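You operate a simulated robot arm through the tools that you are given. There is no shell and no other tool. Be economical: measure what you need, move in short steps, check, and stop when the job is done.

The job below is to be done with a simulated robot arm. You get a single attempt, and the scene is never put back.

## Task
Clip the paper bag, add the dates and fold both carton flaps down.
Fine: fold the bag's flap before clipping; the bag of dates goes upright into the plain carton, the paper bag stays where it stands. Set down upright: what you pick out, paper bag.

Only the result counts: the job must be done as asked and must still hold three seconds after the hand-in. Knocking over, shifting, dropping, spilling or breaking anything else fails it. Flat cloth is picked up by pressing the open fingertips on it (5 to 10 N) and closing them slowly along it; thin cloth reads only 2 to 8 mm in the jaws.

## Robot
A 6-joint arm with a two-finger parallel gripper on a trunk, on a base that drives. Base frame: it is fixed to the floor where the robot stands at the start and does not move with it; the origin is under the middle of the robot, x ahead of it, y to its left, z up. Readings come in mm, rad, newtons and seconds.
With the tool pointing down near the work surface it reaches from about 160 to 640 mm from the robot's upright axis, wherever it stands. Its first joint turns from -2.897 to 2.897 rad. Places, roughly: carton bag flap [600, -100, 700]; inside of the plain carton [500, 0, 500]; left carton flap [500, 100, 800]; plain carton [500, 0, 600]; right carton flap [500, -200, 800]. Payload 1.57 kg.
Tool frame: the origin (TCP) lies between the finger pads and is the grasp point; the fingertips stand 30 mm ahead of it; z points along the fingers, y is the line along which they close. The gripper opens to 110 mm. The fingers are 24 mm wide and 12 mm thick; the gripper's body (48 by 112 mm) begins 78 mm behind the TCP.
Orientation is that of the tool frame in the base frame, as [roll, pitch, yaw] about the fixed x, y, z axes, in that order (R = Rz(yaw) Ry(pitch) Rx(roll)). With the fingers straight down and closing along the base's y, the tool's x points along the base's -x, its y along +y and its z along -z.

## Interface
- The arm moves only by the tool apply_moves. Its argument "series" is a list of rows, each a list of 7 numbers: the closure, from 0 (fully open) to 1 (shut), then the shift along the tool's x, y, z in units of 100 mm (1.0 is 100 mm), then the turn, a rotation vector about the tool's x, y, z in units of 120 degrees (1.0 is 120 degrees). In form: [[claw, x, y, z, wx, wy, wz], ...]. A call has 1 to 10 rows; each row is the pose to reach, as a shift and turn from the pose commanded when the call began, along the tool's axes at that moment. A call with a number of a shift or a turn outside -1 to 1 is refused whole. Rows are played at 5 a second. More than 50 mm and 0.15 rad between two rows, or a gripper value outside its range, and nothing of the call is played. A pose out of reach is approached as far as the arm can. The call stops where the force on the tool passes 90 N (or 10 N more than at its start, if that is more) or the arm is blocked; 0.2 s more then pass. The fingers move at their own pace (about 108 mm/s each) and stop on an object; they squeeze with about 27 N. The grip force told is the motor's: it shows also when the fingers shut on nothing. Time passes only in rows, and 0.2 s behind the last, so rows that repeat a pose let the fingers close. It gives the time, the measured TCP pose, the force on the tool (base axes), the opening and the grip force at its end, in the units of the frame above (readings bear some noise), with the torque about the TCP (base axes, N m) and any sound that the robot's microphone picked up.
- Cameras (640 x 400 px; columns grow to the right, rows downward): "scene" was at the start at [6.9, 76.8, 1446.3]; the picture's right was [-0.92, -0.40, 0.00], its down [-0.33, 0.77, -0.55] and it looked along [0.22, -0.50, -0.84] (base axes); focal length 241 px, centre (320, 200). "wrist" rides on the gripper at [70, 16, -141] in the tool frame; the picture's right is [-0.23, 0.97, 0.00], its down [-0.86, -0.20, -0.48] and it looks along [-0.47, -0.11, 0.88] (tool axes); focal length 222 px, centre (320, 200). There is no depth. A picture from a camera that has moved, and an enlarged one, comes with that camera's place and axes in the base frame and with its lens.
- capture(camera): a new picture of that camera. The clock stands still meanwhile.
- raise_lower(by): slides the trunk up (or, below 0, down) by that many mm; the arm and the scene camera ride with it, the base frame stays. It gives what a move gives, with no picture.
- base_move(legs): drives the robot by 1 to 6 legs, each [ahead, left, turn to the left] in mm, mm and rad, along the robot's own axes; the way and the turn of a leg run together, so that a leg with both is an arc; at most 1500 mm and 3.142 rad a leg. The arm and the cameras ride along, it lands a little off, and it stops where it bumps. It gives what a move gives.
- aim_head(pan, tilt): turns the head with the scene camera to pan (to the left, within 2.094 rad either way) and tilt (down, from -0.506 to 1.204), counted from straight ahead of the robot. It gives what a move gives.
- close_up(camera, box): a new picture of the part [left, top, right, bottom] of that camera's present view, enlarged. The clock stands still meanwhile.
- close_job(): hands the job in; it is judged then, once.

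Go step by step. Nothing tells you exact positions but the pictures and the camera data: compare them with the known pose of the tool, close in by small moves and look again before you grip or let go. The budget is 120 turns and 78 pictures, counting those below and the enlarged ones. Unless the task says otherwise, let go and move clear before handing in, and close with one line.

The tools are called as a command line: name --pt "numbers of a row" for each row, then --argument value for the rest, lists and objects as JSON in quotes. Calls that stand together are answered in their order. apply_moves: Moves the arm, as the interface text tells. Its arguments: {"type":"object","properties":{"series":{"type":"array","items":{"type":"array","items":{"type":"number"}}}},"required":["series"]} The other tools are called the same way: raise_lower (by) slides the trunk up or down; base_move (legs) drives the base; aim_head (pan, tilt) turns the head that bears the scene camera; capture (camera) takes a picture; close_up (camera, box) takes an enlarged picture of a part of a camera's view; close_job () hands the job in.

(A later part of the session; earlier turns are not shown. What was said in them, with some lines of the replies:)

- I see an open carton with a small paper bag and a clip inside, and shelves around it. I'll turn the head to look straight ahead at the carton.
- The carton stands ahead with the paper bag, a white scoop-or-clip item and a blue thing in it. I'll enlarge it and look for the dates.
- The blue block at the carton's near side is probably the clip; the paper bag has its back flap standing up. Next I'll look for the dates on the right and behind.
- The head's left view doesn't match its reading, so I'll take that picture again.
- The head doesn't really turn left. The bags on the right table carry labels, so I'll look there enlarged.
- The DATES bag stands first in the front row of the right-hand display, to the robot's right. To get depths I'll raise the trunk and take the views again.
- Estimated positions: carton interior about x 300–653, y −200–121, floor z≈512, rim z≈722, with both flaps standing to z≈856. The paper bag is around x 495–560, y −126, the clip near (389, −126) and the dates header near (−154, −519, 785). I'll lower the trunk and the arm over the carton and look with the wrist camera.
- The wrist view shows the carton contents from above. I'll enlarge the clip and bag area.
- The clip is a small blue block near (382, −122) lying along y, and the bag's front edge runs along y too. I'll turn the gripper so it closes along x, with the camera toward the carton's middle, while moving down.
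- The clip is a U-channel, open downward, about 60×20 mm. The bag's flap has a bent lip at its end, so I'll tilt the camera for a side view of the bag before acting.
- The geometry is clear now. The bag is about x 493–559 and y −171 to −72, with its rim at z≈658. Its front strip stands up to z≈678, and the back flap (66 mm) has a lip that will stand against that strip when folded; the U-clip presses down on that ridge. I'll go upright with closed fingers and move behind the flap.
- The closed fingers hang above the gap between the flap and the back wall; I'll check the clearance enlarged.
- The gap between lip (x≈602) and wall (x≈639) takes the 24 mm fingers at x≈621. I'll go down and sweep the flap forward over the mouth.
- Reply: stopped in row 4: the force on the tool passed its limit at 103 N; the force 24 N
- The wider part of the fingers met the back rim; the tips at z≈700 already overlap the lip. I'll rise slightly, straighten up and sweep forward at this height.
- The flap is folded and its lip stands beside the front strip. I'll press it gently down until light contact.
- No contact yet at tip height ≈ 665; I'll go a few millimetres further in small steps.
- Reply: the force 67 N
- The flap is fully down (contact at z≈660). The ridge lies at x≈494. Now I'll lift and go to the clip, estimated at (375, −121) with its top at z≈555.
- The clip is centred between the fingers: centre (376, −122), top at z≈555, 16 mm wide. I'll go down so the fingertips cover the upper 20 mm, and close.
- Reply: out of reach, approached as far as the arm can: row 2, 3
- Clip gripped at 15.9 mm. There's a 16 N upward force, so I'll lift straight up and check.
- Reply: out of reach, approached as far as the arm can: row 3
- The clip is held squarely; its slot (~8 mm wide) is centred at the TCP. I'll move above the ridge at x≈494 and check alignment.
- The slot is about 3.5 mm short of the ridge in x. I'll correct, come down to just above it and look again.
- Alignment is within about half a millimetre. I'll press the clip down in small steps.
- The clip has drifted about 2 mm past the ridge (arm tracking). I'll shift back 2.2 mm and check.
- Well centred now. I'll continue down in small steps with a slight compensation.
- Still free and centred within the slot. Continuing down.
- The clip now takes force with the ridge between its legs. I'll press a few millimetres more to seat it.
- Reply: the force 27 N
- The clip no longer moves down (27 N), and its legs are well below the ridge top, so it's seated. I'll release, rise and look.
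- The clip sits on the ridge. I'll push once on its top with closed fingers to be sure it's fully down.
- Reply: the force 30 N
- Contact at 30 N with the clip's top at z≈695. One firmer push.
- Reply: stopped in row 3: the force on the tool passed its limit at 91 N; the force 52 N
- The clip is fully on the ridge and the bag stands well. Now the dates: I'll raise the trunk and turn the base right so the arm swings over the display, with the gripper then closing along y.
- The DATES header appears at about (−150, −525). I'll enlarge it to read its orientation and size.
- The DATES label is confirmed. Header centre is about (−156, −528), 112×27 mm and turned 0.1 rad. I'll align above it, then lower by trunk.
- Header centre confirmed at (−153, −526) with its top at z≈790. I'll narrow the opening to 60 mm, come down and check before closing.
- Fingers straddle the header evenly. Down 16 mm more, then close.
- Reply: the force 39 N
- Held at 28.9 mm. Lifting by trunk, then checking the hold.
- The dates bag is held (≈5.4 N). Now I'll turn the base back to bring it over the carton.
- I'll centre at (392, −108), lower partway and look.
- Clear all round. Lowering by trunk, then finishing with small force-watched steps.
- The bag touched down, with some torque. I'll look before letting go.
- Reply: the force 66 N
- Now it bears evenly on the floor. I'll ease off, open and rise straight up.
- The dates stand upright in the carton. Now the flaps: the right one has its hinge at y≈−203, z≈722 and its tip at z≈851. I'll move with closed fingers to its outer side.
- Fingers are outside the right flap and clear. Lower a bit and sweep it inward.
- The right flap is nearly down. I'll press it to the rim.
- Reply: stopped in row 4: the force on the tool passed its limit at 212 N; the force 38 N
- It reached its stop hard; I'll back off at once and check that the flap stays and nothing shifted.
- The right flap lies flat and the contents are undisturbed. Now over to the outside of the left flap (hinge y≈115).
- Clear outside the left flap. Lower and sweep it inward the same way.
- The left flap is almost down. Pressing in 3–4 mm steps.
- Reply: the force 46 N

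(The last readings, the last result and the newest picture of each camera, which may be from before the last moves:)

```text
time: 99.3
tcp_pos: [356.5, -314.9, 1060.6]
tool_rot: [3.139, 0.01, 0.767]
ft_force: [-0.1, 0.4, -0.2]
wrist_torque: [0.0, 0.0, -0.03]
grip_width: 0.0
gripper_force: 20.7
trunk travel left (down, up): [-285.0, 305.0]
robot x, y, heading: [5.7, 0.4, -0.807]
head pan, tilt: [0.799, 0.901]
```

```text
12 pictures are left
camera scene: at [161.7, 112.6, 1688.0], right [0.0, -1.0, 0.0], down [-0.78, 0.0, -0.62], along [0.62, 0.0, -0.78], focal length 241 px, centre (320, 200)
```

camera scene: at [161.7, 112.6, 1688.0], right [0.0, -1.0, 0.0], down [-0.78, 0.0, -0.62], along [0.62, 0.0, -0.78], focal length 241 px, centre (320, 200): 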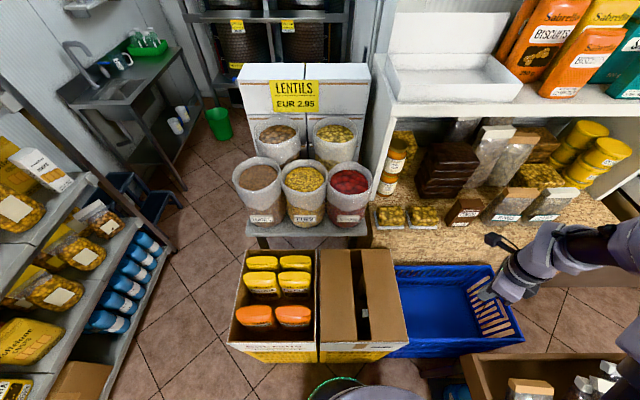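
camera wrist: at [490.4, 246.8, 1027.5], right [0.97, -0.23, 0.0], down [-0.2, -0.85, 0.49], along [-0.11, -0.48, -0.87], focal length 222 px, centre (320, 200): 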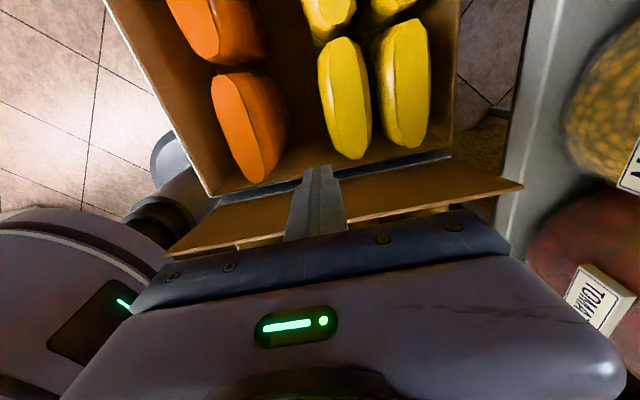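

Both flaps appear down; I'll check once enlarged.

close_up --camera "scene" --box '[305, 235, 420, 370]'

```text
2.96 times, centred on (362, 302) of scene
camera zoom: at [161.7, 112.6, 1688.0], right [0.0, -1.0, 0.0], down [-0.78, 0.0, -0.62], along [0.62, 0.0, -0.78], focal length 715 px, centre (194, -104)
```

zoom: 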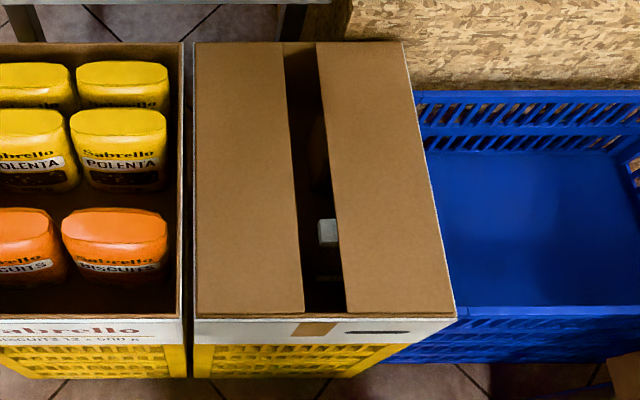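

Both flaps lie flat, the dates stand upright beneath them, and the arm is clear. I'm handing in.

close_job

```text
The job is handed in.
```

I folded and clipped the paper bag where it stands, set the dates upright in the plain carton and folded both flaps down. The last picture shows both flaps flat; pressing the right one hit its stop hard (212 N), but it stayed flat and nothing appeared to move.
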